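You operate a simulated robot arm through the tools that you are given. There is no shell and no other tool. Be economical: measure what you need, move in short steps, check, and stop when the job is done.

Carry out the task below with a simulated robot arm. There is one attempt and no reset: what you move stays moved.

## Task
Pile the four other cartons of carton 92's customer in the ring bay, biggest lowest.
Fine: none juts more than a finger's width past the one below; the rest stay.

Only the result counts: the job must be done as asked and must still hold three seconds after the hand-in. Knocking over, shifting, dropping, spilling or breaking anything else fails it.

## Robot
A 7-joint arm with a two-finger parallel gripper on a trunk, on a base that drives. Base frame: it is fixed to the floor where the robot stands at the start and does not move with it; the origin is under the middle of the robot, x ahead of it, y to its left, z up. Readings come in m, degrees, newtons and seconds.
With the tool pointing down near the work surface it reaches from about 0.24 to 0.34 m from the robot's upright axis, wherever it stands. Its first joint turns from -166.0 to 166.0 degrees. Payload 3.4 kg.
The tool frame sits at the grasp point between the pads (the TCP): z along the fingers, y along the line on which they close. The tips reach 0.03 m beyond it. The gripper opens to 0.094 m. The fingers are 0.028 m wide and 0.01 m thick; the gripper's body (0.05 by 0.096 m) begins 0.055 m behind the TCP.
Orientation is that of the tool frame in the base frame, as a unit quaternion [w, x, y, z]. With the fingers straight down and closing along the base's y, the tool's x points along the base's -x, its y along +y and its z along -z.

## Interface
- The arm moves only by the tool servo_tool. Its argument "increments" is a list of rows, each an object (a shift or turn left out is 0, a gripper value left out holds the last) with "angular": the turn, a rotation vector about the tool's x, y, z in units of 60 degrees (1.0 is 60 degrees), a list of three; "linear": the shift along the tool's x, y, z in units of 200 mm (1.0 is 200 mm), a list of three; "gripper": the opening, from 0 (shut) to 1 (fully open). In form: [{"angular": [wx, wy, wz], "linear": [x, y, z], "gripper": gripper}, ...]. A call has 1 to 8 rows; each row is the pose to reach, as a shift and turn from the pose commanded when the call began, along the tool's axes at that moment. A call with a number of a shift or a turn outside -1 to 1 is refused whole. Each row takes 0.2 s and may step no farther than 0.05 m and 8.6 degrees from the row before; otherwise, or with a gripper value out of range, the whole call is refused. Where a pose cannot be reached the arm comes as near as it can. A force on the tool above 40 N (or 10 N above the force at the start of the call, whichever is more), or a blocked arm, ends the call early, and 0.2 s more pass. The fingers move at their own pace (about 0.072 m/s each) and stop on an object; they squeeze with about 33 N. The grip force told is the motor's: it shows also when the fingers shut on nothing. Time passes only in rows, and 0.2 s behind the last, so rows that repeat a pose let the fingers close. It gives the time, the measured TCP pose, the force on the tool (base axes), the opening and the grip force at its end, in the units of the frame above (readings bear some noise), with the torque about the TCP (base axes, N m) and any sound that the robot's microphone picked up.
- Cameras (640 x 400 px; columns grow to the right, rows downward): "scene" is now at [-0.0538, 0.0899, 1.5127]; the picture's right is [-0.99, -0.12, 0.00], its down [-0.11, 0.89, -0.43] and it looks along [0.05, -0.43, -0.90] (base axes); focal length 214 px, centre (320, 200). "wrist" rides on the gripper at [0.076, 0.014, -0.103] in the tool frame; the picture's right is [-0.18, 0.98, 0.00], its down [-0.75, -0.14, -0.64] and it looks along [-0.63, -0.12, 0.77] (tool axes); focal length 243 px, centre (320, 200). There is no depth. A picture from a camera that has moved, and an enlarged one, comes with that camera's place and axes in the base frame and with its lens.
- get_image(camera): a new picture of that camera. It takes no simulated time.
- move_column(by): slides the trunk up (or, below 0, down) by that many m; the arm and the scene camera ride with it, the base frame stays. It gives what a move gives, with no picture.
- drive_base(legs): drives the robot by 1 to 6 legs, each [ahead, left, turn to the left] in m, m and degrees, along the robot's own axes; the way and the turn of a leg run together, so that a leg with both is an arc; at most 1.5 m and 180 degrees a leg. The arm and the cameras ride along, it lands a little off, and it stops where it bumps. It gives what a move gives.
- pan_tilt(pan, tilt): turns the head with the scene camera to pan (to the left, within 155 degrees either way) and tilt (down, from -29 to 69), counted from straight ahead of the robot. It gives what a move gives.
- inspect(camera, box): a new picture of the part [left, top, right, bottom] of that camera's present view, enlarged. It takes no simulated time.
- hand_in(): hands the job in; it is judged then, once.

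Go step by step. Nothing tells you exact positions but the pictures and the camera data: compare them with the known pose of the tool, close in by small moves and look again before you grip or let go. The budget is 120 turns and 90 pictures, counting those below and the enlarged ones. Unless the task says otherwise, let go and move clear before handing in, and close with one line.

The tools are called after "Request:" as name(argument=value, ...) on one line, values as JSON. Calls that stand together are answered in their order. servo_tool: Moves the arm, as the interface text tells. Its arguments: {"type":"object","properties":{"increments":{"type":"array"}},"required":["increments"]} The other tools are called the same way: move_column (by) slides the trunk up or down; drive_base (legs) drives the base; pan_tilt (pan, tilt) turns the head that bears the scene camera; get_image (camera) takes a picture; inspect (camera, box) takes an enlarged picture of a part of a camera's view; hand_in () hands the job in.

At the start:

```text
time_s: 0.0
tool_pos: [-0.1733, -0.3043, 1.2999]
tool_rot: [-0.001, 0.0, 1.0, 0.0]
contact_force: [0.1, -0.2, -0.2]
moment: [-0.01, -0.01, -0.05]
finger_gap: 0.0939
grasp_force: 0.1
trunk travel left (down, up): [-0.2, 0.186]
robot x, y, heading: [-0.003, 0.0016, 0.1]
head pan, tilt: [-83.2, 64.2]
```

scene: 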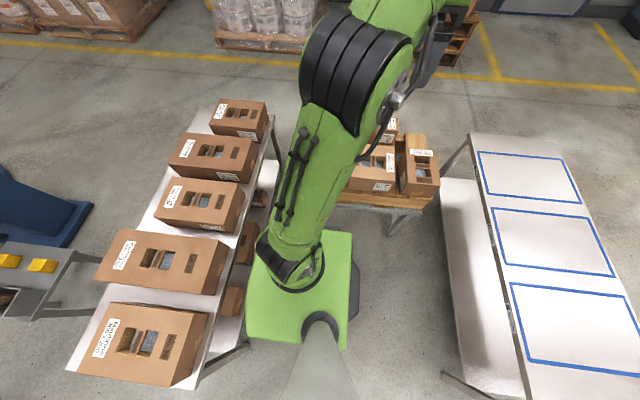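
wrist: 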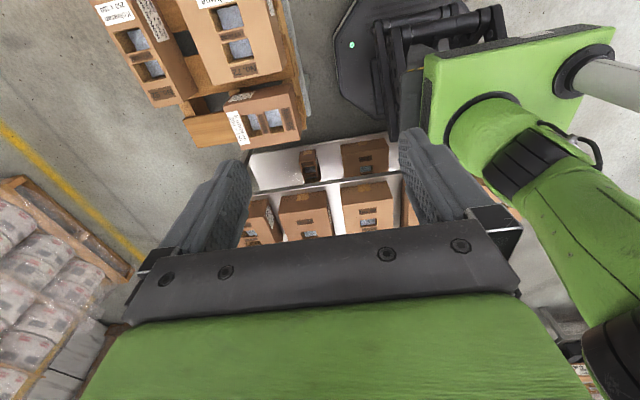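

I see a table of cartons ahead of the robot (+x), a low stand with cartons to the right (-y), and a table with blue-marked bays behind. I'll look closer to read labels.

Request:
inspect(camera="scene", box=[60, 80, 300, 230])

Request:
inspect(camera="scene", box=[60, 220, 300, 400])

Request:
inspect(camera="scene", box=[440, 120, 640, 400])

Request:
inspect(camera="scene", box=[330, 100, 450, 220])

```text
2.67 times, centred on (180, 155) of scene
camera zoom: at [-0.0538, 0.0899, 1.5127], right [-0.99, -0.12, 0.0], down [-0.11, 0.89, -0.43], along [0.05, -0.43, -0.9], focal length 572 px, centre (693, 320)
```

zoom: 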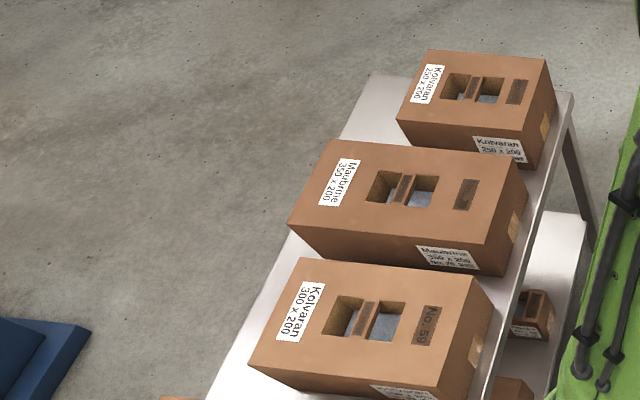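

```text
2.22 times, centred on (180, 310) of scene
camera zoom: at [-0.0538, 0.0899, 1.5127], right [-0.99, -0.12, 0.0], down [-0.11, 0.89, -0.43], along [0.05, -0.43, -0.9], focal length 477 px, centre (631, -44)
```

zoom: 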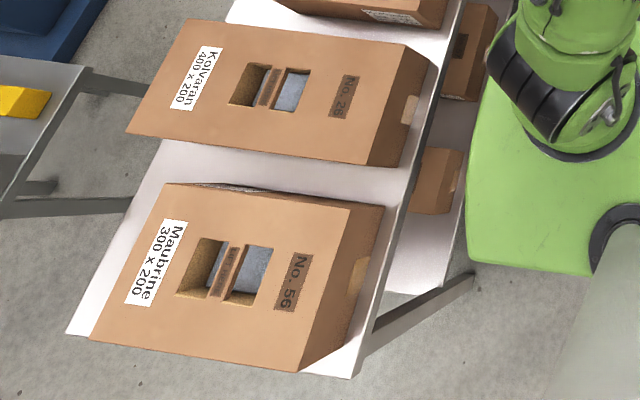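

```text
1.43 times, centred on (540, 260) of scene
camera zoom: at [-0.0538, 0.0899, 1.5127], right [-0.99, -0.12, 0.0], down [-0.11, 0.89, -0.43], along [0.05, -0.43, -0.9], focal length 306 px, centre (6, 114)
```

zoom: 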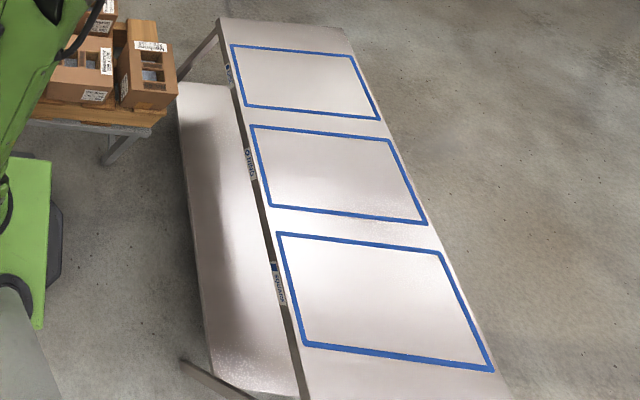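

```text
3.33 times, centred on (390, 160) of scene
camera zoom: at [-0.0538, 0.0899, 1.5127], right [-0.99, -0.12, 0.0], down [-0.11, 0.89, -0.43], along [0.05, -0.43, -0.9], focal length 715 px, centre (87, 333)
```

zoom: 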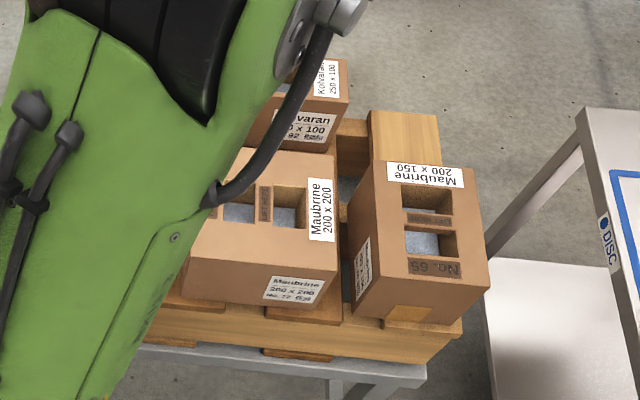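

Request:
inspect(camera="scene", box=[360, 110, 420, 150])

Request:
inspect(camera="scene", box=[480, 150, 530, 350])

Request:
inspect(camera="wrist", box=[80, 0, 320, 150])

Request:
pan_tilt(pan=-20, tilt=60)

Request:
get_image(camera="scene")

```text
10.00 times, centred on (390, 130) of scene
camera zoom: at [-0.0538, 0.0899, 1.5127], right [-0.99, -0.12, 0.0], down [-0.11, 0.89, -0.43], along [0.05, -0.43, -0.9], focal length 2145 px, centre (-380, 900)
```

zoom: 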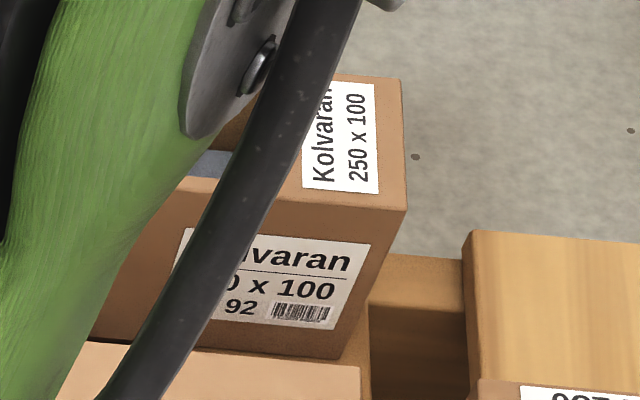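

```text
2.00 times, centred on (505, 250) of scene
camera zoom: at [-0.0538, 0.0899, 1.5127], right [-0.99, -0.12, 0.0], down [-0.11, 0.89, -0.43], along [0.05, -0.43, -0.9], focal length 429 px, centre (-50, 100)
```

zoom: 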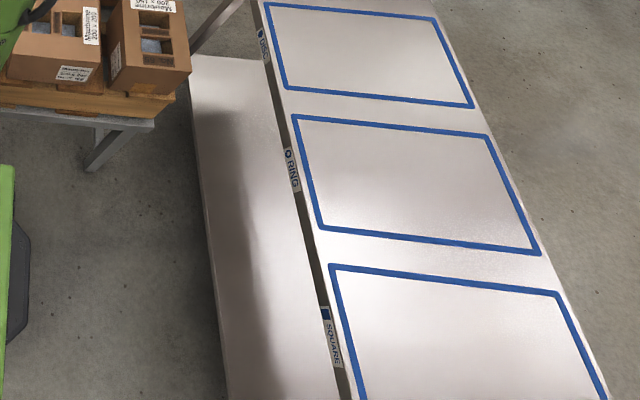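

```text
2.67 times, centred on (200, 75) of wrist
camera zoom: at [-0.2495, -0.2907, 1.4029], right [0.18, 0.98, 0.0], down [0.75, -0.14, 0.64], along [0.63, -0.12, -0.77], focal length 647 px, centre (640, 533)
```

zoom: 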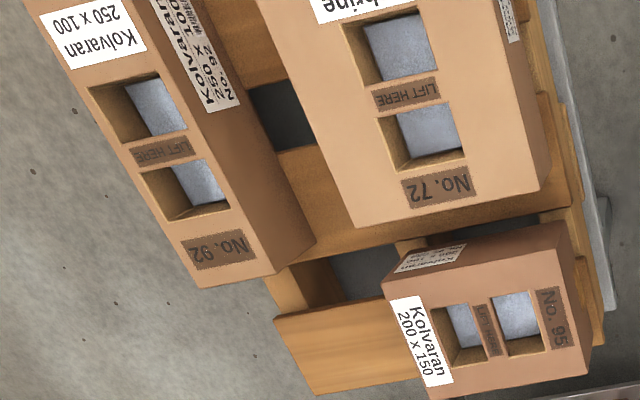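

```text
time_s: 1.3
tool_pos: [-0.1724, -0.305, 1.2993]
tool_rot: [-0.001, 0.0, 1.0, 0.0]
contact_force: [-0.8, 0.6, -0.6]
moment: [-0.01, 0.0, -0.01]
finger_gap: 0.094
grasp_force: 0.0
trunk travel left (down, up): [-0.2, 0.186]
robot x, y, heading: [-0.0057, 0.0002, 0.1]
head pan, tilt: [-20.0, 60.0]
```

```text
80 pictures are left
camera scene: at [0.0015, 0.1283, 1.5174], right [-0.34, -0.94, 0.0], down [-0.81, 0.3, -0.5], along [0.47, -0.17, -0.87], focal length 214 px, centre (320, 200)
```

scene: 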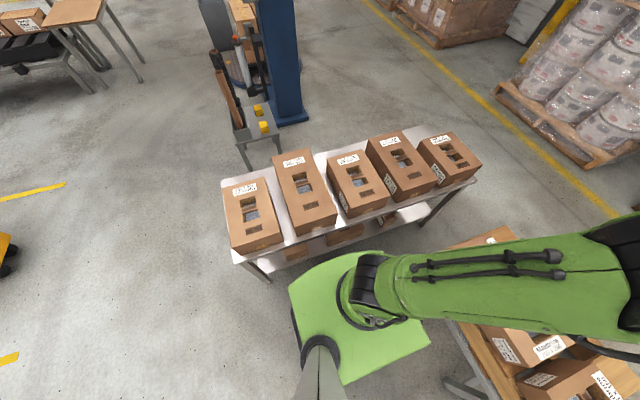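

Request:
inspect(camera="scene", box=[210, 120, 350, 270])

Request:
inspect(camera="scene", box=[320, 110, 500, 240])

Request:
inspect(camera="wrist", box=[240, 130, 410, 250])

Request:
pan_tilt(pan=40, tilt=45)

Request:
get_image(camera="scene")

```text
2.67 times, centred on (280, 195) of scene
camera zoom: at [0.0015, 0.1283, 1.5174], right [-0.34, -0.94, 0.0], down [-0.81, 0.3, -0.5], along [0.47, -0.17, -0.87], focal length 572 px, centre (427, 213)
```

zoom: 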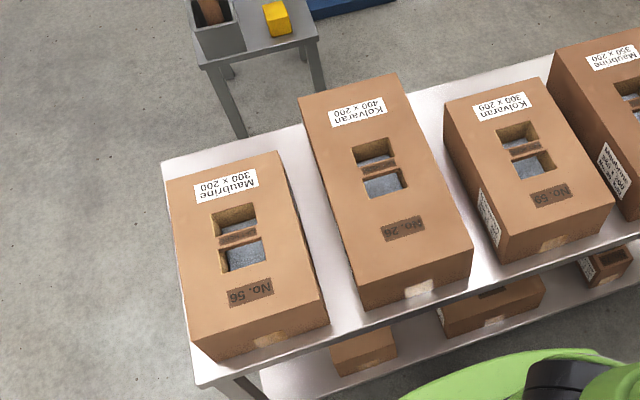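

```text
3.08 times, centred on (410, 175) of scene
camera zoom: at [0.0015, 0.1283, 1.5174], right [-0.34, -0.94, 0.0], down [-0.81, 0.3, -0.5], along [0.47, -0.17, -0.87], focal length 660 px, centre (43, 277)
```

zoom: 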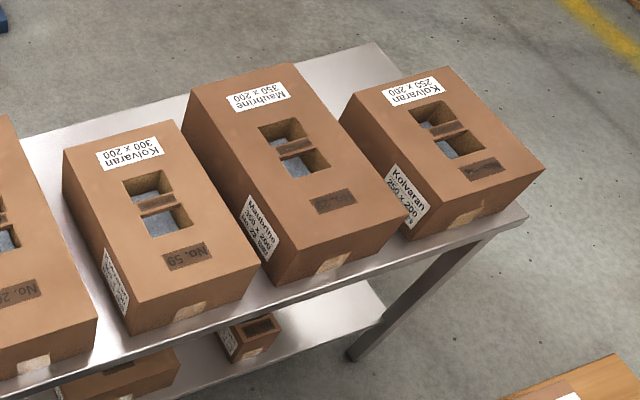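

```text
3.33 times, centred on (325, 190) of wrist
camera zoom: at [-0.2495, -0.2907, 1.4028], right [0.18, 0.98, 0.0], down [0.75, -0.14, 0.64], along [0.63, -0.12, -0.77], focal length 809 px, centre (303, 233)
```

zoom: 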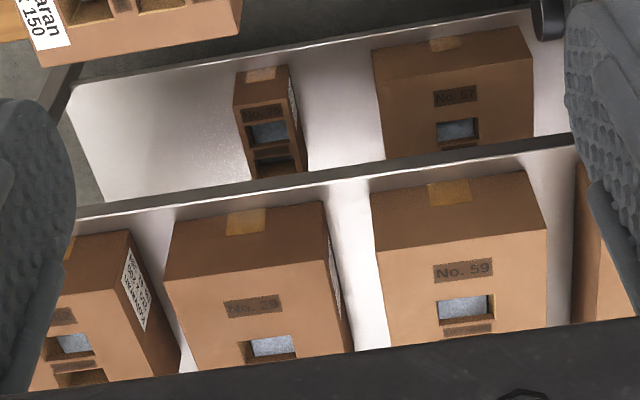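

```text
time_s: 2.6
tool_pos: [-0.1714, -0.3054, 1.3006]
tool_rot: [-0.001, 0.001, 1.0, 0.0]
contact_force: [-0.7, 0.2, -0.3]
moment: [0.02, 0.02, 0.03]
finger_gap: 0.0941
grasp_force: 0.1
trunk travel left (down, up): [-0.2, 0.186]
robot x, y, heading: [-0.0007, 0.0008, -0.2]
head pan, tilt: [40.0, 45.0]
```

```text
76 pictures are left
camera scene: at [0.0012, 0.2034, 1.5368], right [0.64, -0.77, 0.0], down [-0.54, -0.45, -0.71], along [0.54, 0.45, -0.71], focal length 214 px, centre (320, 200)
```

scene: 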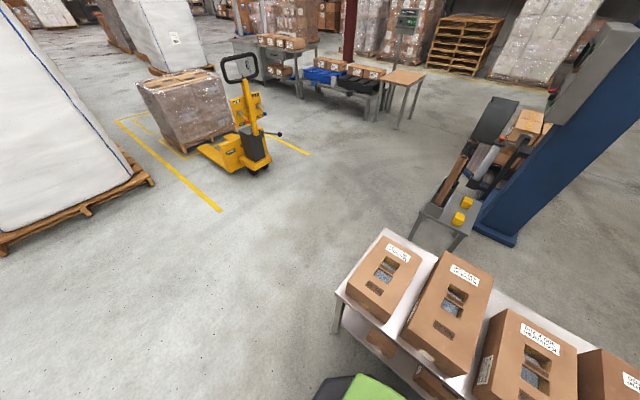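

Request:
inspect(camera="wrist", box=[320, 0, 520, 140])

Request:
pan_tilt(pan=-140, tilt=60)

Request:
get_image(camera="scene")

```text
2.86 times, centred on (420, 70) of wrist
camera zoom: at [-0.2495, -0.2907, 1.4028], right [0.18, 0.98, 0.0], down [0.75, -0.14, 0.64], along [0.63, -0.12, -0.77], focal length 693 px, centre (34, 571)
```

zoom: 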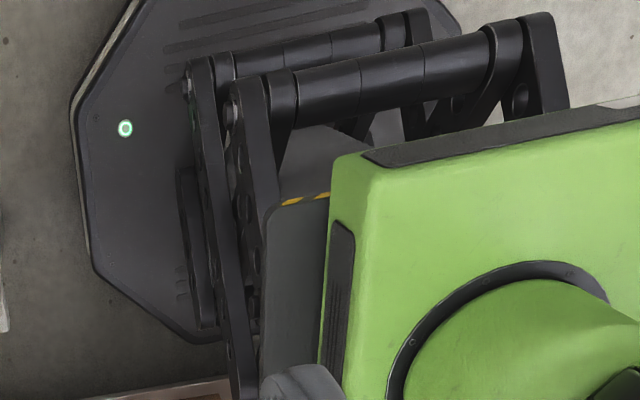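

```text
time_s: 5.3
tool_pos: [-0.1725, -0.3045, 1.3]
tool_rot: [-0.002, -0.001, 1.0, 0.0]
contact_force: [-0.5, -0.6, 0.7]
moment: [0.01, 0.01, -0.04]
finger_gap: 0.0938
grasp_force: 0.1
trunk travel left (down, up): [-0.2, 0.186]
robot x, y, heading: [-0.0018, -0.0003, 0.3]
head pan, tilt: [-140.0, 60.0]
```

```text
74 pictures are left
camera scene: at [-0.1122, 0.1083, 1.5174], right [-0.64, 0.77, 0.0], down [0.66, 0.56, -0.5], along [-0.38, -0.32, -0.87], focal length 214 px, centre (320, 200)
```

scene: 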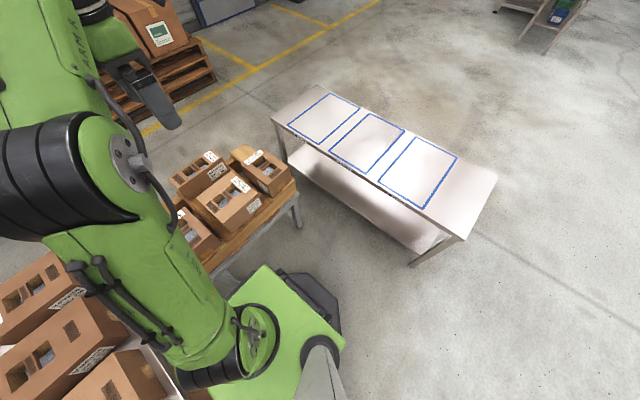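

Carton 92 is Kolvaran; the others of Kolvaran seem to be 28 (400x200), 59 (300x200), the 250x200, and 95 (200x150). The ring bay is the middle one behind. I'll swing the arm to the front, turning the fingers to close along x.

Request:
servo_tool(increments=[{"linear": [-0.205, -0.099, 0], "angular": [0, 0, -0.1], "gripper": 1}, {"linear": [-0.4225, -0.171, 0], "angular": [0, 0, -0.2]}, {"linear": [-0.647, -0.2145, 0], "angular": [0, 0, -0.3]}, {"linear": [-0.8755, -0.2285, 0], "angular": [0, 0, -0.4]}])

Request:
pan_tilt(pan=-20, tilt=69)

```text
time_s: 6.3
tool_pos: [0.0025, -0.3499, 1.2981]
tool_rot: [0.0, -0.208, 0.978, -0.001]
contact_force: [0.1, -0.4, -0.9]
moment: [-0.01, 0.04, 0.02]
finger_gap: 0.0939
grasp_force: 0.0
trunk travel left (down, up): [-0.2, 0.186]
robot x, y, heading: [-0.0024, 0.0033, 0.1]
head pan, tilt: [-140.0, 60.0]
```

```text
time_s: 8.3
tool_pos: [-0.0004, -0.3503, 1.2987]
tool_rot: [-0.001, -0.206, 0.978, 0.0]
contact_force: [0.3, -0.6, 0.2]
moment: [0.02, -0.01, -0.01]
finger_gap: 0.094
grasp_force: 0.1
trunk travel left (down, up): [-0.2, 0.186]
robot x, y, heading: [0.0013, 0.0031, -0.1]
head pan, tilt: [-20.0, 68.8]
```

Swinging on toward the front.

Request:
servo_tool(increments=[{"linear": [-0.2235, -0.082, 0], "angular": [0, 0, -0.1]}, {"linear": [-0.447, -0.1315, 0], "angular": [0, 0, -0.2]}, {"linear": [-0.675, -0.151, 0], "angular": [0, 0, -0.3]}, {"linear": [-0.9035, -0.141, 0], "angular": [0, 0, -0.4]}])

Request:
servo_tool(increments=[{"linear": [-0.2235, -0.082, 0], "angular": [0, 0, -0.05]}, {"linear": [-0.447, -0.1315, 0], "angular": [0, 0, -0.1]}, {"linear": [-0.675, -0.151, 0], "angular": [0, 0, -0.15]}, {"linear": [-0.9035, -0.141, 0], "angular": [0, 0, -0.2]}])

```text
time_s: 9.3
tool_pos: [0.1782, -0.3007, 1.2974]
tool_rot: [-0.001, -0.408, 0.913, 0.0]
contact_force: [0.0, -0.2, -0.1]
moment: [-0.01, 0.02, -0.01]
finger_gap: 0.094
grasp_force: 0.1
trunk travel left (down, up): [-0.2, 0.186]
robot x, y, heading: [0.0009, -0.0011, -0.0]
head pan, tilt: [-20.0, 68.8]
```

```text
time_s: 10.3
tool_pos: [0.3222, -0.1845, 1.3013]
tool_rot: [-0.001, -0.5, 0.866, 0.0]
contact_force: [0.3, 0.1, -0.1]
moment: [-0.02, 0.01, 0.01]
finger_gap: 0.0939
grasp_force: 0.0
trunk travel left (down, up): [-0.2, 0.186]
robot x, y, heading: [-0.0005, -0.0027, -0.0]
head pan, tilt: [-20.0, 68.8]
```

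Request:
servo_tool(increments=[{"linear": [-0.179, 0.059, 0], "angular": [0, 0, -0.1]}, {"linear": [-0.358, 0.119, 0], "angular": [0, 0, -0.2]}, {"linear": [-0.536, 0.178, 0], "angular": [0, 0, -0.3]}, {"linear": [-0.715, 0.238, 0], "angular": [0, 0, -0.4]}, {"linear": [-0.894, 0.297, 0], "angular": [0, 0, -0.5]}])

Request:
get_image(camera="scene")

Request:
get_image(camera="wrist")

```text
time_s: 11.5
tool_pos: [0.3611, -0.0005, 1.3027]
tool_rot: [0.001, 0.708, -0.706, 0.0]
contact_force: [0.1, 1.2, -0.6]
moment: [-0.03, -0.03, -0.02]
finger_gap: 0.0941
grasp_force: 0.1
trunk travel left (down, up): [-0.2, 0.186]
robot x, y, heading: [0.0028, 0.0039, 0.1]
head pan, tilt: [-20.0, 68.8]
```

```text
73 pictures are left
camera scene: at [-0.0076, 0.1332, 1.5079], right [-0.34, -0.94, 0.0], down [-0.88, 0.32, -0.36], along [0.34, -0.12, -0.93], focal length 214 px, centre (320, 200)
```

scene: 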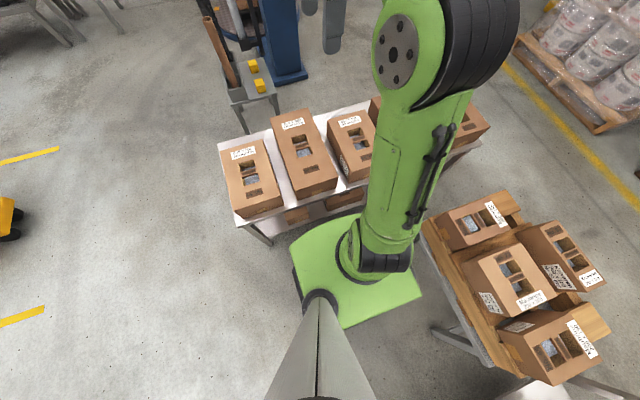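

```text
72 pictures are left
camera wrist: at [0.347, -0.0766, 1.4047], right [-0.98, 0.18, 0.0], down [0.14, 0.75, 0.64], along [0.12, 0.63, -0.77], focal length 243 px, centre (320, 200)
```

wrist: 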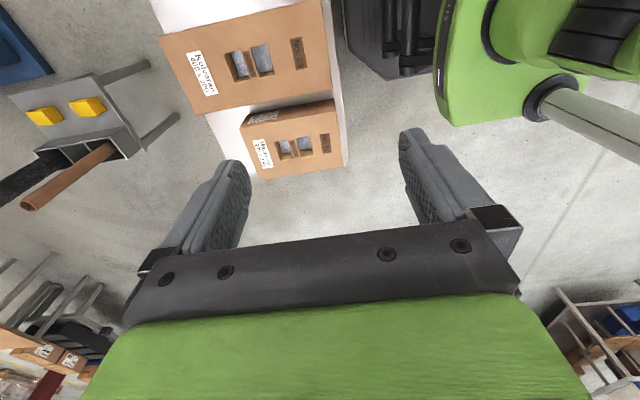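

Request:
servo_tool(increments=[{"linear": [0, 0, 0.25]}, {"linear": [0, 0, 0.5]}, {"linear": [0, 0, 0.75]}, {"linear": [0, 0, 1.0]}])

Request:
servo_tool(increments=[{"linear": [0, 0, 0.25]}, {"linear": [0, 0, 0.5]}, {"linear": [0, 0, 0.75]}, {"linear": [0, 0, 1.0]}])

Request:
servo_tool(increments=[{"linear": [0, -0.25, 0]}, {"linear": [0, -0.5, 0]}, {"linear": [0, -0.75, 0]}])

```text
time_s: 12.5
tool_pos: [0.3605, -0.0042, 1.0961]
tool_rot: [-0.001, -0.707, 0.707, 0.001]
contact_force: [0.0, 0.4, -0.5]
moment: [-0.01, 0.03, -0.01]
finger_gap: 0.094
grasp_force: 0.1
trunk travel left (down, up): [-0.2, 0.186]
robot x, y, heading: [-0.0004, -0.0004, -0.0]
head pan, tilt: [-20.0, 68.8]
```

```text
time_s: 13.5
tool_pos: [0.3579, -0.0006, 0.8999]
tool_rot: [0.0, 0.707, -0.707, 0.0]
contact_force: [0.4, -0.2, -0.7]
moment: [-0.02, 0.0, -0.02]
finger_gap: 0.0942
grasp_force: 0.0
trunk travel left (down, up): [-0.2, 0.186]
robot x, y, heading: [-0.0007, 0.0018, 0.2]
head pan, tilt: [-20.0, 68.8]
```

```text
time_s: 14.3
tool_pos: [0.5106, -0.0001, 0.8994]
tool_rot: [-0.002, -0.706, 0.708, 0.002]
contact_force: [0.8, 0.0, 0.5]
moment: [-0.02, 0.0, 0.04]
finger_gap: 0.094
grasp_force: 0.0
trunk travel left (down, up): [-0.2, 0.186]
robot x, y, heading: [0.0028, 0.0021, 0.0]
head pan, tilt: [-20.0, 68.8]
```

Reach is ample at this height, and the trunk can lower the arm. I look at the bar of carton 28.

Request:
get_image(camera="wrist")

Request:
pan_tilt(pan=-5, tilt=60)

Request:
get_image(camera="scene")

```text
71 pictures are left
camera wrist: at [0.4969, -0.0763, 1.001], right [-0.98, 0.19, 0.0], down [0.14, 0.75, 0.64], along [0.12, 0.63, -0.77], focal length 243 px, centre (320, 200)
```

wrist: 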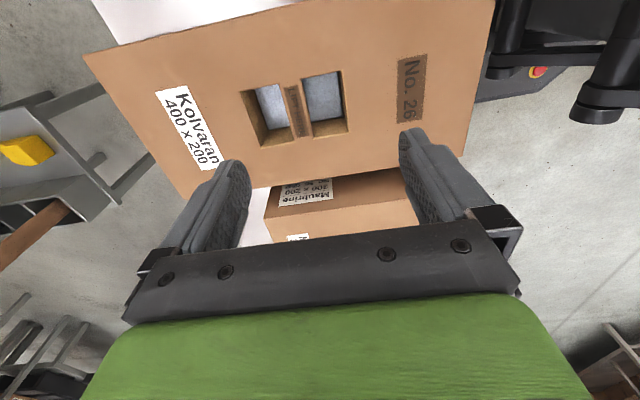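

```text
time_s: 15.1
tool_pos: [0.511, -0.0, 0.9]
tool_rot: [0.001, 0.707, -0.707, -0.001]
contact_force: [0.2, -1.4, 0.0]
moment: [0.01, -0.04, 0.04]
finger_gap: 0.0939
grasp_force: 0.2
trunk travel left (down, up): [-0.2, 0.186]
robot x, y, heading: [0.0018, 0.0024, -0.3]
head pan, tilt: [-5.0, 60.0]
```

```text
70 pictures are left
camera scene: at [0.0057, 0.1453, 1.5173], right [-0.09, -1.0, 0.0], down [-0.86, 0.08, -0.5], along [0.5, -0.04, -0.87], focal length 214 px, centre (320, 200)
```

scene: 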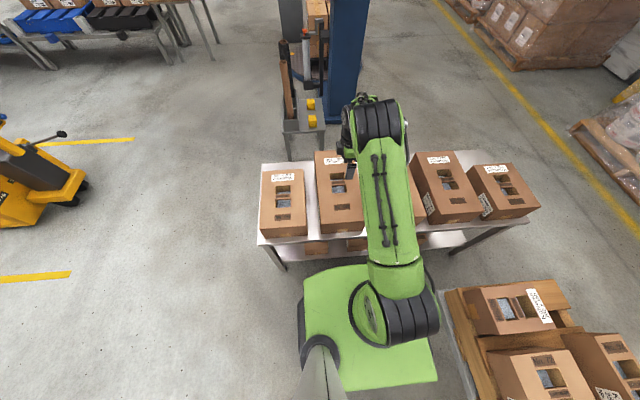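

Request:
servo_tool(increments=[{"linear": [-0.0975, -0.16, 0], "gripper": 0.69}, {"linear": [-0.0975, -0.16, 0], "gripper": 0.69}])

Request:
move_column(by=-0.12)

Request:
get_image(camera="wrist")

```text
time_s: 15.7
tool_pos: [0.5418, 0.0206, 0.8997]
tool_rot: [-0.001, 0.708, -0.706, 0.0]
contact_force: [-0.8, -0.1, 0.0]
moment: [0.02, 0.02, 0.0]
finger_gap: 0.0647
grasp_force: 0.1
trunk travel left (down, up): [-0.2, 0.186]
robot x, y, heading: [0.0024, -0.0014, 0.0]
head pan, tilt: [-5.0, 60.0]
```

```text
time_s: 17.2
tool_pos: [0.5436, 0.0206, 0.777]
tool_rot: [0.001, 0.708, -0.707, 0.0]
contact_force: [-0.9, -0.9, 0.4]
moment: [0.0, 0.01, -0.03]
finger_gap: 0.0651
grasp_force: 0.0
trunk travel left (down, up): [-0.08, 0.306]
robot x, y, heading: [-0.0029, -0.0023, -0.2]
head pan, tilt: [-5.0, 60.0]
```

```text
69 pictures are left
camera wrist: at [0.5279, -0.0558, 0.881], right [-0.98, 0.18, 0.0], down [0.14, 0.75, 0.64], along [0.12, 0.63, -0.77], focal length 243 px, centre (320, 200)
```

wrist: 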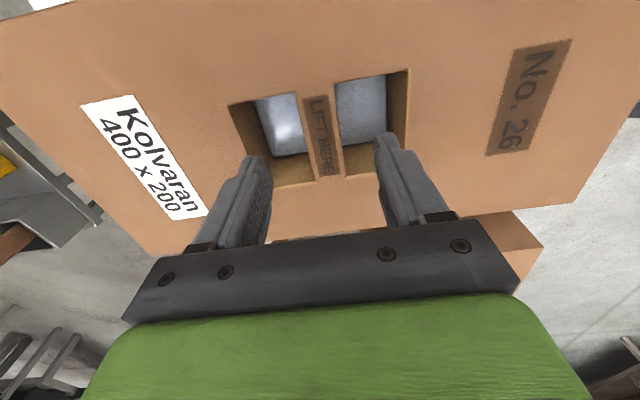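

Request:
servo_tool(increments=[{"linear": [-0.025, 0, 0.12], "angular": [0, 0, -0.05]}, {"linear": [-0.025, 0, 0.24], "angular": [0, 0, -0.05]}, {"linear": [-0.025, 0, 0.37], "angular": [0, 0, -0.05]}])

Request:
get_image(camera="wrist")

Request:
get_image(camera="scene")

```text
time_s: 18.0
tool_pos: [0.5424, 0.026, 0.7126]
tool_rot: [-0.004, 0.725, -0.689, 0.004]
contact_force: [-1.2, -0.9, 38.5]
moment: [-0.05, 1.48, -0.04]
finger_gap: 0.0649
grasp_force: 0.5
trunk travel left (down, up): [-0.08, 0.306]
robot x, y, heading: [0.0011, 0.0042, -0.1]
head pan, tilt: [-5.0, 60.0]
```

```text
68 pictures are left
camera wrist: at [0.5314, -0.0509, 0.8147], right [-0.99, 0.13, -0.01], down [0.09, 0.76, 0.64], along [0.09, 0.64, -0.77], focal length 243 px, centre (320, 200)
```

wrist: 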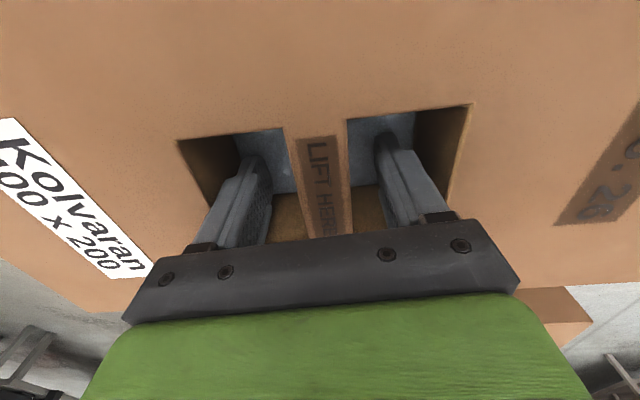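

```text
67 pictures are left
camera scene: at [0.0009, 0.1451, 1.3974], right [-0.09, -1.0, 0.0], down [-0.86, 0.08, -0.5], along [0.5, -0.04, -0.86], focal length 214 px, centre (320, 200)
```

scene: 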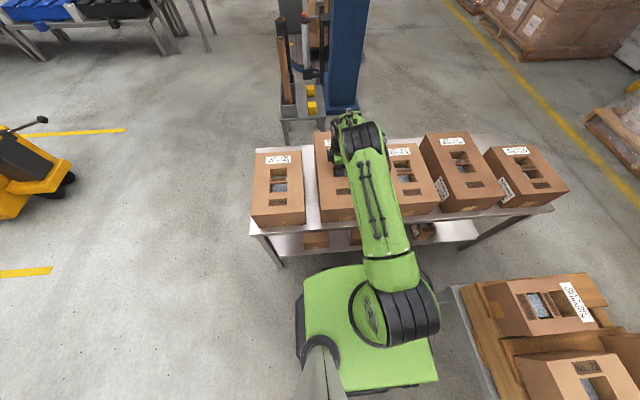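

The tips touch the hole floor, so I back up a few mm and close on the bar.

Request:
servo_tool(increments=[{"linear": [0, 0, -0.05]}, {"linear": [0, 0, -0.06], "gripper": 0}, {"linear": [0, 0, -0.06], "gripper": 0}, {"linear": [0, 0, -0.06], "gripper": 0}, {"linear": [0, 0, -0.06], "gripper": 0}])

Request:
servo_tool(increments=[{"linear": [0, 0, -0.1]}, {"linear": [0, 0, -0.2]}, {"linear": [0, 0, -0.3]}])

Request:
get_image(camera="wrist")

```text
time_s: 19.2
tool_pos: [0.5427, 0.0259, 0.7183]
tool_rot: [0.001, 0.725, -0.688, -0.001]
contact_force: [0.2, -1.0, 0.0]
moment: [0.09, 0.01, 0.02]
finger_gap: 0.0284
grasp_force: 33.1
trunk travel left (down, up): [-0.08, 0.306]
robot x, y, heading: [-0.0003, -0.002, 0.1]
head pan, tilt: [-5.0, 60.0]
```

```text
time_s: 20.0
tool_pos: [0.542, 0.0251, 0.7755]
tool_rot: [0.001, 0.725, -0.688, 0.0]
contact_force: [-0.1, 0.0, -5.3]
moment: [0.04, -0.01, 0.02]
finger_gap: 0.0282
grasp_force: 33.3
trunk travel left (down, up): [-0.08, 0.306]
robot x, y, heading: [0.0007, 0.0022, -0.1]
head pan, tilt: [-5.0, 60.0]
```

```text
66 pictures are left
camera wrist: at [0.5317, -0.0516, 0.8783], right [-0.99, 0.13, 0.0], down [0.1, 0.76, 0.64], along [0.08, 0.64, -0.77], focal length 243 px, centre (320, 200)
```

wrist: 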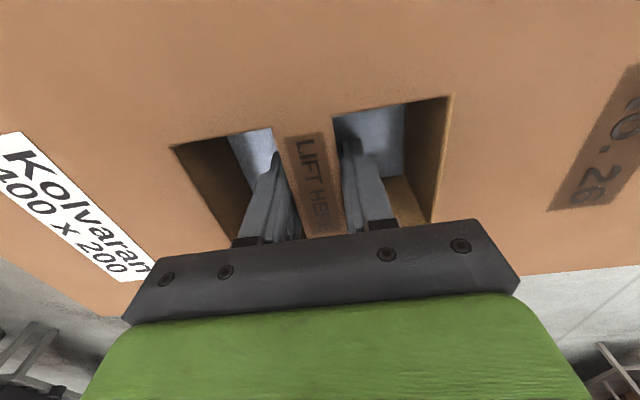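

Carton 26 (400x200) is held. Raise, back away, and turn around to face the bays.

Request:
move_column(by=0.17)

Request:
drive_base(legs=[[-0.3, 0, 0]])

Request:
get_image(camera="scene")

```text
time_s: 21.9
tool_pos: [0.5431, 0.0253, 0.9458]
tool_rot: [0.001, 0.725, -0.689, -0.001]
contact_force: [0.3, 0.0, -6.3]
moment: [0.06, 0.01, 0.01]
finger_gap: 0.0281
grasp_force: 32.3
trunk travel left (down, up): [-0.25, 0.136]
robot x, y, heading: [-0.0029, -0.0036, -0.1]
head pan, tilt: [-5.0, 60.0]
```

```text
time_s: 23.9
tool_pos: [0.2461, 0.0252, 0.9464]
tool_rot: [0.0, 0.727, -0.687, 0.0]
contact_force: [-0.6, 0.5, -5.9]
moment: [0.05, 0.0, 0.0]
finger_gap: 0.0281
grasp_force: 32.9
trunk travel left (down, up): [-0.25, 0.136]
robot x, y, heading: [-0.298, 0.0005, 0.0]
head pan, tilt: [-5.0, 60.0]
```

```text
65 pictures are left
camera scene: at [-0.2918, 0.1452, 1.5668], right [-0.09, -1.0, 0.0], down [-0.86, 0.07, -0.5], along [0.5, -0.04, -0.87], focal length 214 px, centre (320, 200)
```

scene: 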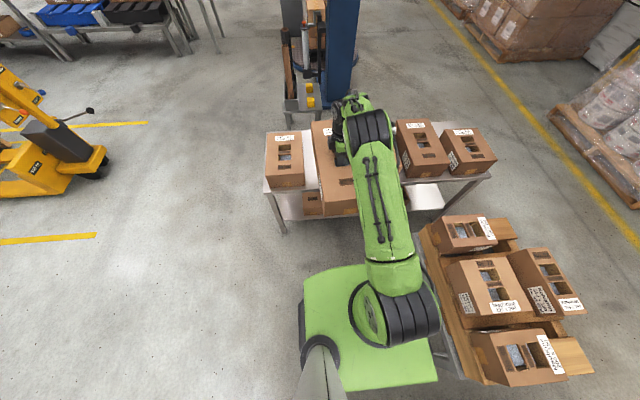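

Request:
drive_base(legs=[[0, 0, 180]])

Request:
pan_tilt(pan=5, tilt=60)

Request:
get_image(camera="scene")

Request:
get_image(camera="wrist")

```text
time_s: 31.7
tool_pos: [-0.8379, -0.0392, 0.9452]
tool_rot: [0.0, 0.679, 0.734, 0.0]
contact_force: [0.1, -0.2, -6.2]
moment: [-0.05, -0.01, -0.02]
finger_gap: 0.0283
grasp_force: 32.9
trunk travel left (down, up): [-0.25, 0.136]
robot x, y, heading: [-0.297, -0.0006, -178.6]
head pan, tilt: [-5.0, 60.0]
```

```text
time_s: 32.5
tool_pos: [-0.8382, -0.0392, 0.945]
tool_rot: [0.001, 0.679, 0.734, 0.001]
contact_force: [0.8, -1.3, -6.3]
moment: [-0.06, 0.01, -0.01]
finger_gap: 0.0284
grasp_force: 33.4
trunk travel left (down, up): [-0.25, 0.136]
robot x, y, heading: [-0.2949, -0.0035, -178.6]
head pan, tilt: [5.0, 60.0]
```

```text
64 pictures are left
camera scene: at [-0.3011, -0.1586, 1.5668], right [-0.11, 0.99, 0.0], down [0.86, 0.1, -0.5], along [-0.5, -0.06, -0.87], focal length 214 px, centre (320, 200)
```

scene: 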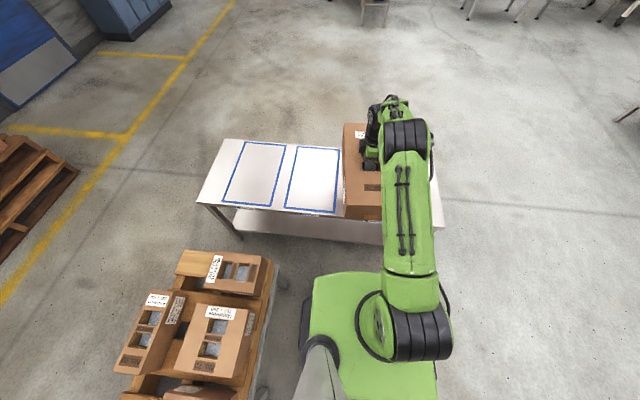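

```text
63 pictures are left
camera wrist: at [-0.8306, 0.0381, 1.0476], right [0.99, -0.11, 0.0], down [-0.08, -0.76, 0.64], along [-0.07, -0.64, -0.77], focal length 243 px, centre (320, 200)
```

wrist: 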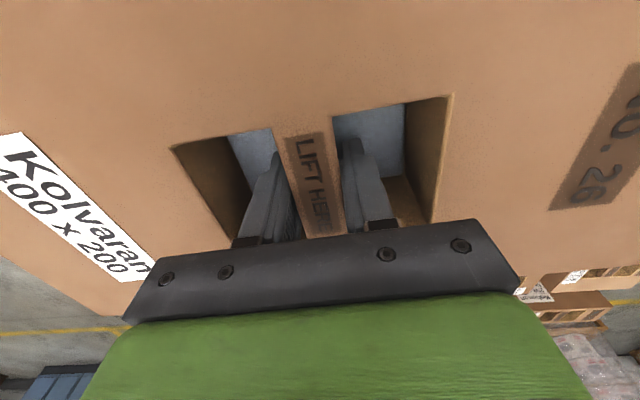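

The ring bay is roughly x −0.78..−1.19, y −0.39..−0.15. I drive closer and check the bay more precisely.

Request:
drive_base(legs=[[0.14, 0.11, -1.4]])

Request:
inspect(camera="scene", box=[180, 80, 420, 230])

Request:
get_image(camera="scene")

```text
time_s: 34.0
tool_pos: [-0.9768, -0.1394, 0.9446]
tool_rot: [0.002, 0.686, 0.728, 0.001]
contact_force: [0.2, -0.1, -6.8]
moment: [-0.06, -0.01, -0.01]
finger_gap: 0.0284
grasp_force: 32.4
trunk travel left (down, up): [-0.25, 0.136]
robot x, y, heading: [-0.4321, -0.1101, -179.7]
head pan, tilt: [5.0, 60.0]
```

```text
2.67 times, centred on (300, 155) of scene
camera zoom: at [-0.4428, -0.2704, 1.5666], right [-0.09, 1.0, 0.0], down [0.86, 0.08, -0.5], along [-0.5, -0.05, -0.87], focal length 572 px, centre (373, 320)
```

zoom: 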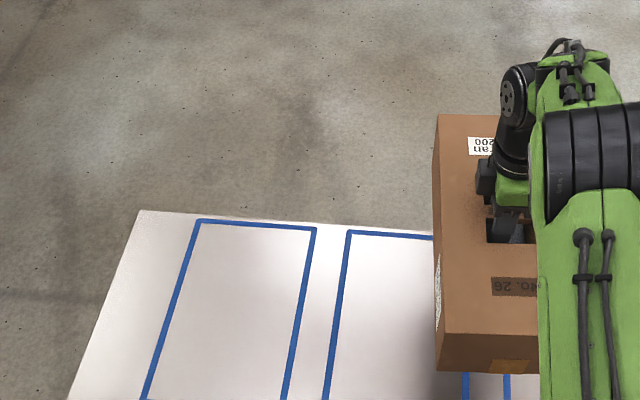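

```text
61 pictures are left
camera scene: at [-0.4428, -0.2704, 1.5666], right [-0.09, 1.0, 0.0], down [0.86, 0.08, -0.5], along [-0.5, -0.05, -0.87], focal length 214 px, centre (320, 200)
```

scene: 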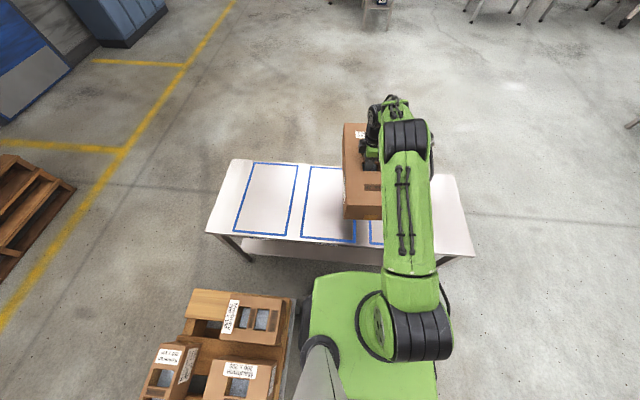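

Request:
servo_tool(increments=[{"linear": [-0.163, -0.026, 0], "angular": [0, 0, 0.013]}, {"linear": [-0.325, -0.052, 0], "angular": [0, 0, 0.025]}, {"linear": [-0.4875, -0.078, 0], "angular": [0, 0, 0.038]}, {"linear": [-0.65, -0.105, 0], "angular": [0, 0, 0.05]}, {"linear": [-0.65, -0.105, 0], "angular": [0, 0, 0.05]}])

Request:
move_column(by=-0.18)

Request:
inspect(camera="scene", box=[220, 130, 460, 280])

```text
time_s: 35.1
tool_pos: [-0.9897, -0.2681, 0.9458]
tool_rot: [0.001, 0.706, 0.708, 0.001]
contact_force: [0.3, -0.5, -4.4]
moment: [-0.09, -0.02, 0.01]
finger_gap: 0.0285
grasp_force: 33.1
trunk travel left (down, up): [-0.25, 0.136]
robot x, y, heading: [-0.4355, -0.11, -179.8]
head pan, tilt: [5.0, 60.0]
```

```text
time_s: 37.1
tool_pos: [-0.9907, -0.2695, 0.7658]
tool_rot: [0.0, 0.706, 0.709, 0.001]
contact_force: [0.1, 0.4, -6.4]
moment: [-0.06, -0.02, 0.02]
finger_gap: 0.0282
grasp_force: 32.7
trunk travel left (down, up): [-0.07, 0.316]
robot x, y, heading: [-0.4381, -0.1076, -179.7]
head pan, tilt: [5.0, 60.0]
```

```text
2.67 times, centred on (340, 205) of scene
camera zoom: at [-0.4412, -0.2695, 1.3867], right [-0.09, 1.0, 0.0], down [0.86, 0.08, -0.5], along [-0.5, -0.05, -0.87], focal length 572 px, centre (267, 187)
```

zoom: 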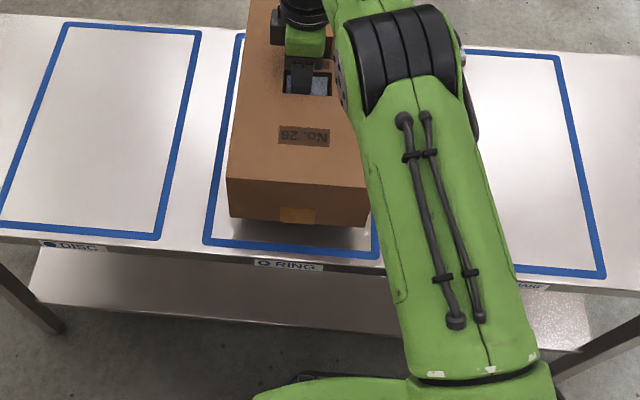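

Shift slightly to centre in the bay, then lower.

Request:
servo_tool(increments=[{"linear": [-0.04, 0.06, 0]}, {"linear": [-0.04, 0.06, 0.1]}, {"linear": [-0.04, 0.06, 0.18]}, {"linear": [-0.04, 0.06, 0.22]}, {"linear": [-0.04, 0.06, 0.24]}])

Request:
inspect(camera="scene", box=[220, 130, 460, 280])

```text
time_s: 38.4
tool_pos: [-0.9774, -0.2774, 0.7167]
tool_rot: [0.0, 0.705, 0.709, 0.001]
contact_force: [0.1, 0.4, -5.6]
moment: [-0.06, -0.03, -0.03]
finger_gap: 0.0281
grasp_force: 33.2
trunk travel left (down, up): [-0.07, 0.316]
robot x, y, heading: [-0.4319, -0.1109, -179.8]
head pan, tilt: [5.0, 60.0]
```

```text
2.67 times, centred on (340, 205) of scene
camera zoom: at [-0.4414, -0.2695, 1.3867], right [-0.09, 1.0, 0.0], down [0.86, 0.08, -0.5], along [-0.5, -0.05, -0.87], focal length 572 px, centre (267, 187)
```

zoom: 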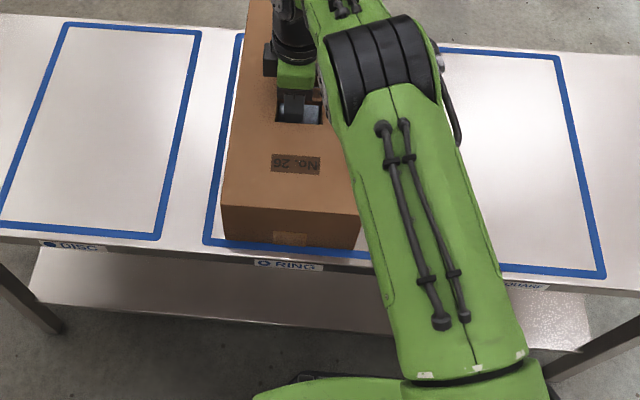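

Request:
servo_tool(increments=[{"linear": [0, -0.025, 0]}, {"linear": [0, -0.025, 0.015]}, {"linear": [0, -0.025, 0.03]}, {"linear": [0, -0.025, 0.045]}, {"linear": [0, -0.025, 0.06]}])

```text
time_s: 39.6
tool_pos: [-0.9844, -0.2776, 0.7117]
tool_rot: [-0.002, 0.705, 0.709, -0.005]
contact_force: [0.6, 0.0, 15.0]
moment: [0.3, -1.25, 0.04]
finger_gap: 0.0283
grasp_force: 33.7
trunk travel left (down, up): [-0.07, 0.316]
robot x, y, heading: [-0.4343, -0.1087, -179.6]
head pan, tilt: [5.0, 60.0]
stopped in row 5: the force on the tool passed its limit at 40 N (the readings are from after the stop); the commanded pose is now the measured one
```

Touched down; release to an opening that clears the bar, lift, and look.

Request:
servo_tool(increments=[{"linear": [0, 0, -0.01], "gripper": 0.65}, {"linear": [0, 0, -0.02], "gripper": 0.65}, {"linear": [0, 0, -0.02], "gripper": 0.65}, {"linear": [0, 0, -0.2], "gripper": 0.65}, {"linear": [0, 0, -0.4], "gripper": 0.65}])

Request:
inspect(camera="scene", box=[220, 130, 460, 280])

Request:
get_image(camera="wrist")

```text
time_s: 40.8
tool_pos: [-0.9839, -0.2788, 0.7926]
tool_rot: [-0.001, 0.705, 0.709, -0.003]
contact_force: [-0.4, 0.1, 0.2]
moment: [0.0, -0.01, 0.01]
finger_gap: 0.0612
grasp_force: 0.1
trunk travel left (down, up): [-0.07, 0.316]
robot x, y, heading: [-0.436, -0.1106, -179.8]
head pan, tilt: [5.0, 60.0]
```

```text
2.67 times, centred on (340, 205) of scene
camera zoom: at [-0.4403, -0.2692, 1.3868], right [-0.09, 1.0, 0.0], down [0.86, 0.08, -0.5], along [-0.5, -0.05, -0.87], focal length 572 px, centre (267, 187)
```

zoom: 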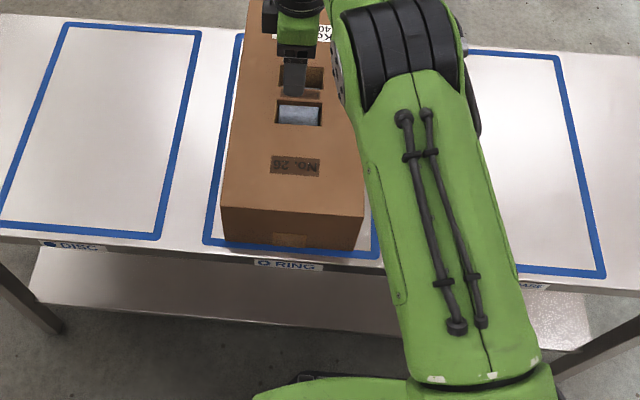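

```text
57 pictures are left
camera wrist: at [-0.9705, -0.2021, 0.8941], right [0.98, -0.18, -0.01], down [-0.13, -0.75, 0.65], along [-0.12, -0.63, -0.76], focal length 243 px, centre (320, 200)
```

wrist: 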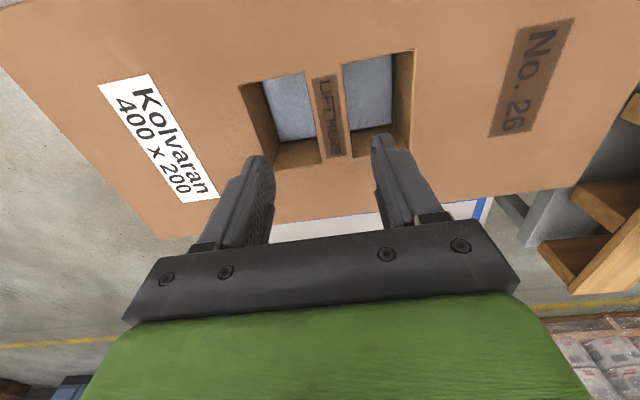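

Carton 26 sits in the ring bay. Next: raise, retreat, turn back for carton 59 (300x200).

Request:
move_column(by=0.13)

Request:
servo_tool(increments=[{"linear": [0.25, 0, 0]}, {"linear": [0.5, 0, 0]}, {"linear": [0.75, 0, 0]}, {"linear": [1.0, 0, 0]}])

Request:
drive_base(legs=[[-0.14, -0.11, 0], [0, 0, -179.5], [0.26, -0.08, 0]])

Request:
get_image(camera="wrist")

```text
time_s: 42.4
tool_pos: [-0.9852, -0.2802, 0.9215]
tool_rot: [0.0, 0.705, 0.709, -0.003]
contact_force: [-0.9, -0.6, 0.0]
moment: [-0.01, 0.0, 0.02]
finger_gap: 0.0611
grasp_force: 0.0
trunk travel left (down, up): [-0.2, 0.186]
robot x, y, heading: [-0.4382, -0.1113, -179.6]
head pan, tilt: [5.0, 60.0]
```

```text
time_s: 43.4
tool_pos: [-0.9829, -0.0776, 0.9254]
tool_rot: [-0.001, 0.704, 0.71, -0.004]
contact_force: [0.0, 0.4, -0.3]
moment: [-0.02, -0.01, -0.02]
finger_gap: 0.061
grasp_force: 0.0
trunk travel left (down, up): [-0.2, 0.186]
robot x, y, heading: [-0.4293, -0.1078, -180.0]
head pan, tilt: [5.0, 60.0]
```

```text
time_s: 53.6
tool_pos: [0.5172, -0.0609, 0.9251]
tool_rot: [-0.003, 0.73, -0.683, 0.0]
contact_force: [0.1, 0.2, -0.3]
moment: [0.0, 0.02, 0.0]
finger_gap: 0.0612
grasp_force: 0.1
trunk travel left (down, up): [-0.2, 0.186]
robot x, y, heading: [-0.0291, -0.0586, 3.7]
head pan, tilt: [5.0, 60.0]
```

```text
56 pictures are left
camera wrist: at [0.507, -0.1383, 1.0267], right [-0.99, 0.12, 0.0], down [0.09, 0.76, 0.65], along [0.08, 0.64, -0.76], focal length 243 px, centre (320, 200)
```

wrist: 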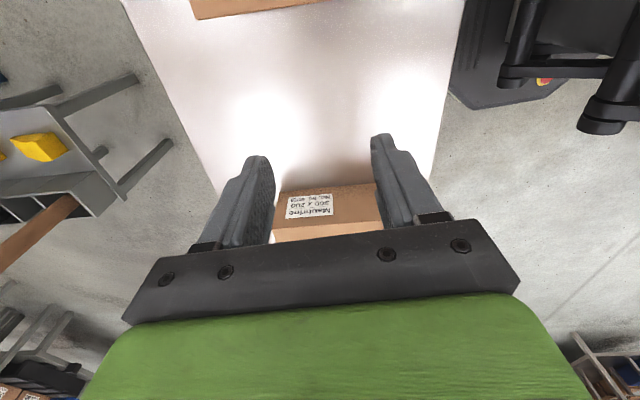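

Request:
servo_tool(increments=[{"linear": [0.22, 0.04, 0], "angular": [0, 0, 0.016]}, {"linear": [0.44, 0.08, 0], "angular": [0, 0, 0.032]}, {"linear": [0.65, 0.12, 0], "angular": [0, 0, 0.048]}, {"linear": [0.866, 0.16, 0], "angular": [0, 0, 0.064]}, {"linear": [0.866, 0.16, 0], "angular": [0, 0, 0.064], "gripper": 0.69}])

Request:
get_image(camera="wrist")

```text
time_s: 54.8
tool_pos: [0.4965, -0.2355, 0.9207]
tool_rot: [0.003, -0.707, 0.708, -0.001]
contact_force: [-0.5, 0.5, 0.0]
moment: [0.0, -0.02, -0.01]
finger_gap: 0.065
grasp_force: 0.1
trunk travel left (down, up): [-0.2, 0.186]
robot x, y, heading: [-0.0324, -0.0612, 3.9]
head pan, tilt: [5.0, 60.0]
```

```text
55 pictures are left
camera wrist: at [0.4817, -0.3122, 1.024], right [-0.98, 0.19, 0.0], down [0.14, 0.75, 0.65], along [0.12, 0.63, -0.76], focal length 243 px, centre (320, 200)
```

wrist: 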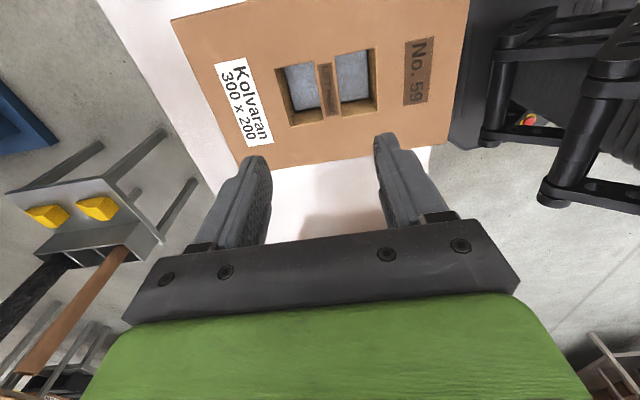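

Request:
servo_tool(increments=[{"linear": [-0.0525, 0.0375, 0]}, {"linear": [-0.0525, 0.0375, 0]}])

Request:
move_column(by=-0.14)

Request:
get_image(camera="wrist")

```text
time_s: 55.4
tool_pos: [0.4883, -0.2256, 0.9218]
tool_rot: [0.003, -0.706, 0.708, -0.002]
contact_force: [-0.1, -0.2, 0.5]
moment: [0.03, 0.0, 0.01]
finger_gap: 0.0649
grasp_force: 0.0
trunk travel left (down, up): [-0.2, 0.186]
robot x, y, heading: [-0.0359, -0.0633, 3.6]
head pan, tilt: [5.0, 60.0]
```

```text
time_s: 57.1
tool_pos: [0.4891, -0.2263, 0.7826]
tool_rot: [0.003, -0.706, 0.708, -0.002]
contact_force: [0.1, 0.3, 0.4]
moment: [0.02, 0.0, -0.01]
finger_gap: 0.0649
grasp_force: 0.0
trunk travel left (down, up): [-0.06, 0.326]
robot x, y, heading: [-0.0327, -0.062, 3.8]
head pan, tilt: [5.0, 60.0]
```

```text
54 pictures are left
camera wrist: at [0.4724, -0.302, 0.8843], right [-0.98, 0.19, -0.01], down [0.14, 0.75, 0.65], along [0.12, 0.63, -0.76], focal length 243 px, centre (320, 200)
```

wrist: 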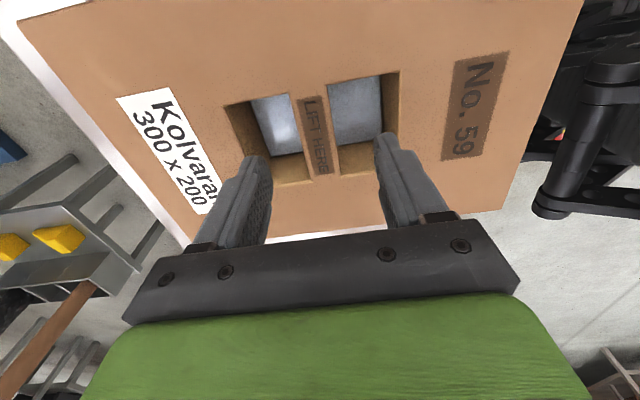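

Request:
servo_tool(increments=[{"linear": [-0.022, -0.0125, 0.1], "angular": [0, 0, -0.05]}, {"linear": [-0.022, -0.0125, 0.2], "angular": [0, 0, -0.05]}, {"linear": [-0.022, -0.0125, 0.28], "angular": [0, 0, -0.05]}, {"linear": [-0.022, -0.0125, 0.315], "angular": [0, 0, -0.05]}])

Request:
get_image(camera="wrist")

```text
time_s: 58.1
tool_pos: [0.4908, -0.2204, 0.7183]
tool_rot: [-0.005, 0.725, -0.689, 0.001]
contact_force: [-0.3, 0.4, -0.1]
moment: [0.02, 0.03, 0.01]
finger_gap: 0.0649
grasp_force: 0.0
trunk travel left (down, up): [-0.06, 0.326]
robot x, y, heading: [-0.0358, -0.0633, 3.8]
head pan, tilt: [5.0, 60.0]
```

```text
53 pictures are left
camera wrist: at [0.4793, -0.2983, 0.8205], right [-0.99, 0.13, -0.01], down [0.1, 0.76, 0.65], along [0.09, 0.64, -0.76], focal length 243 px, centre (320, 200)
```

wrist: 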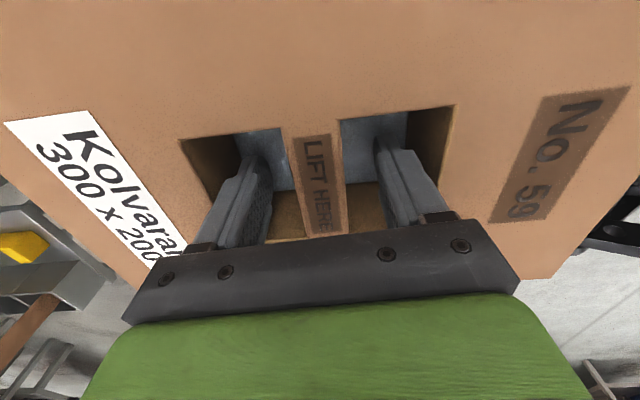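

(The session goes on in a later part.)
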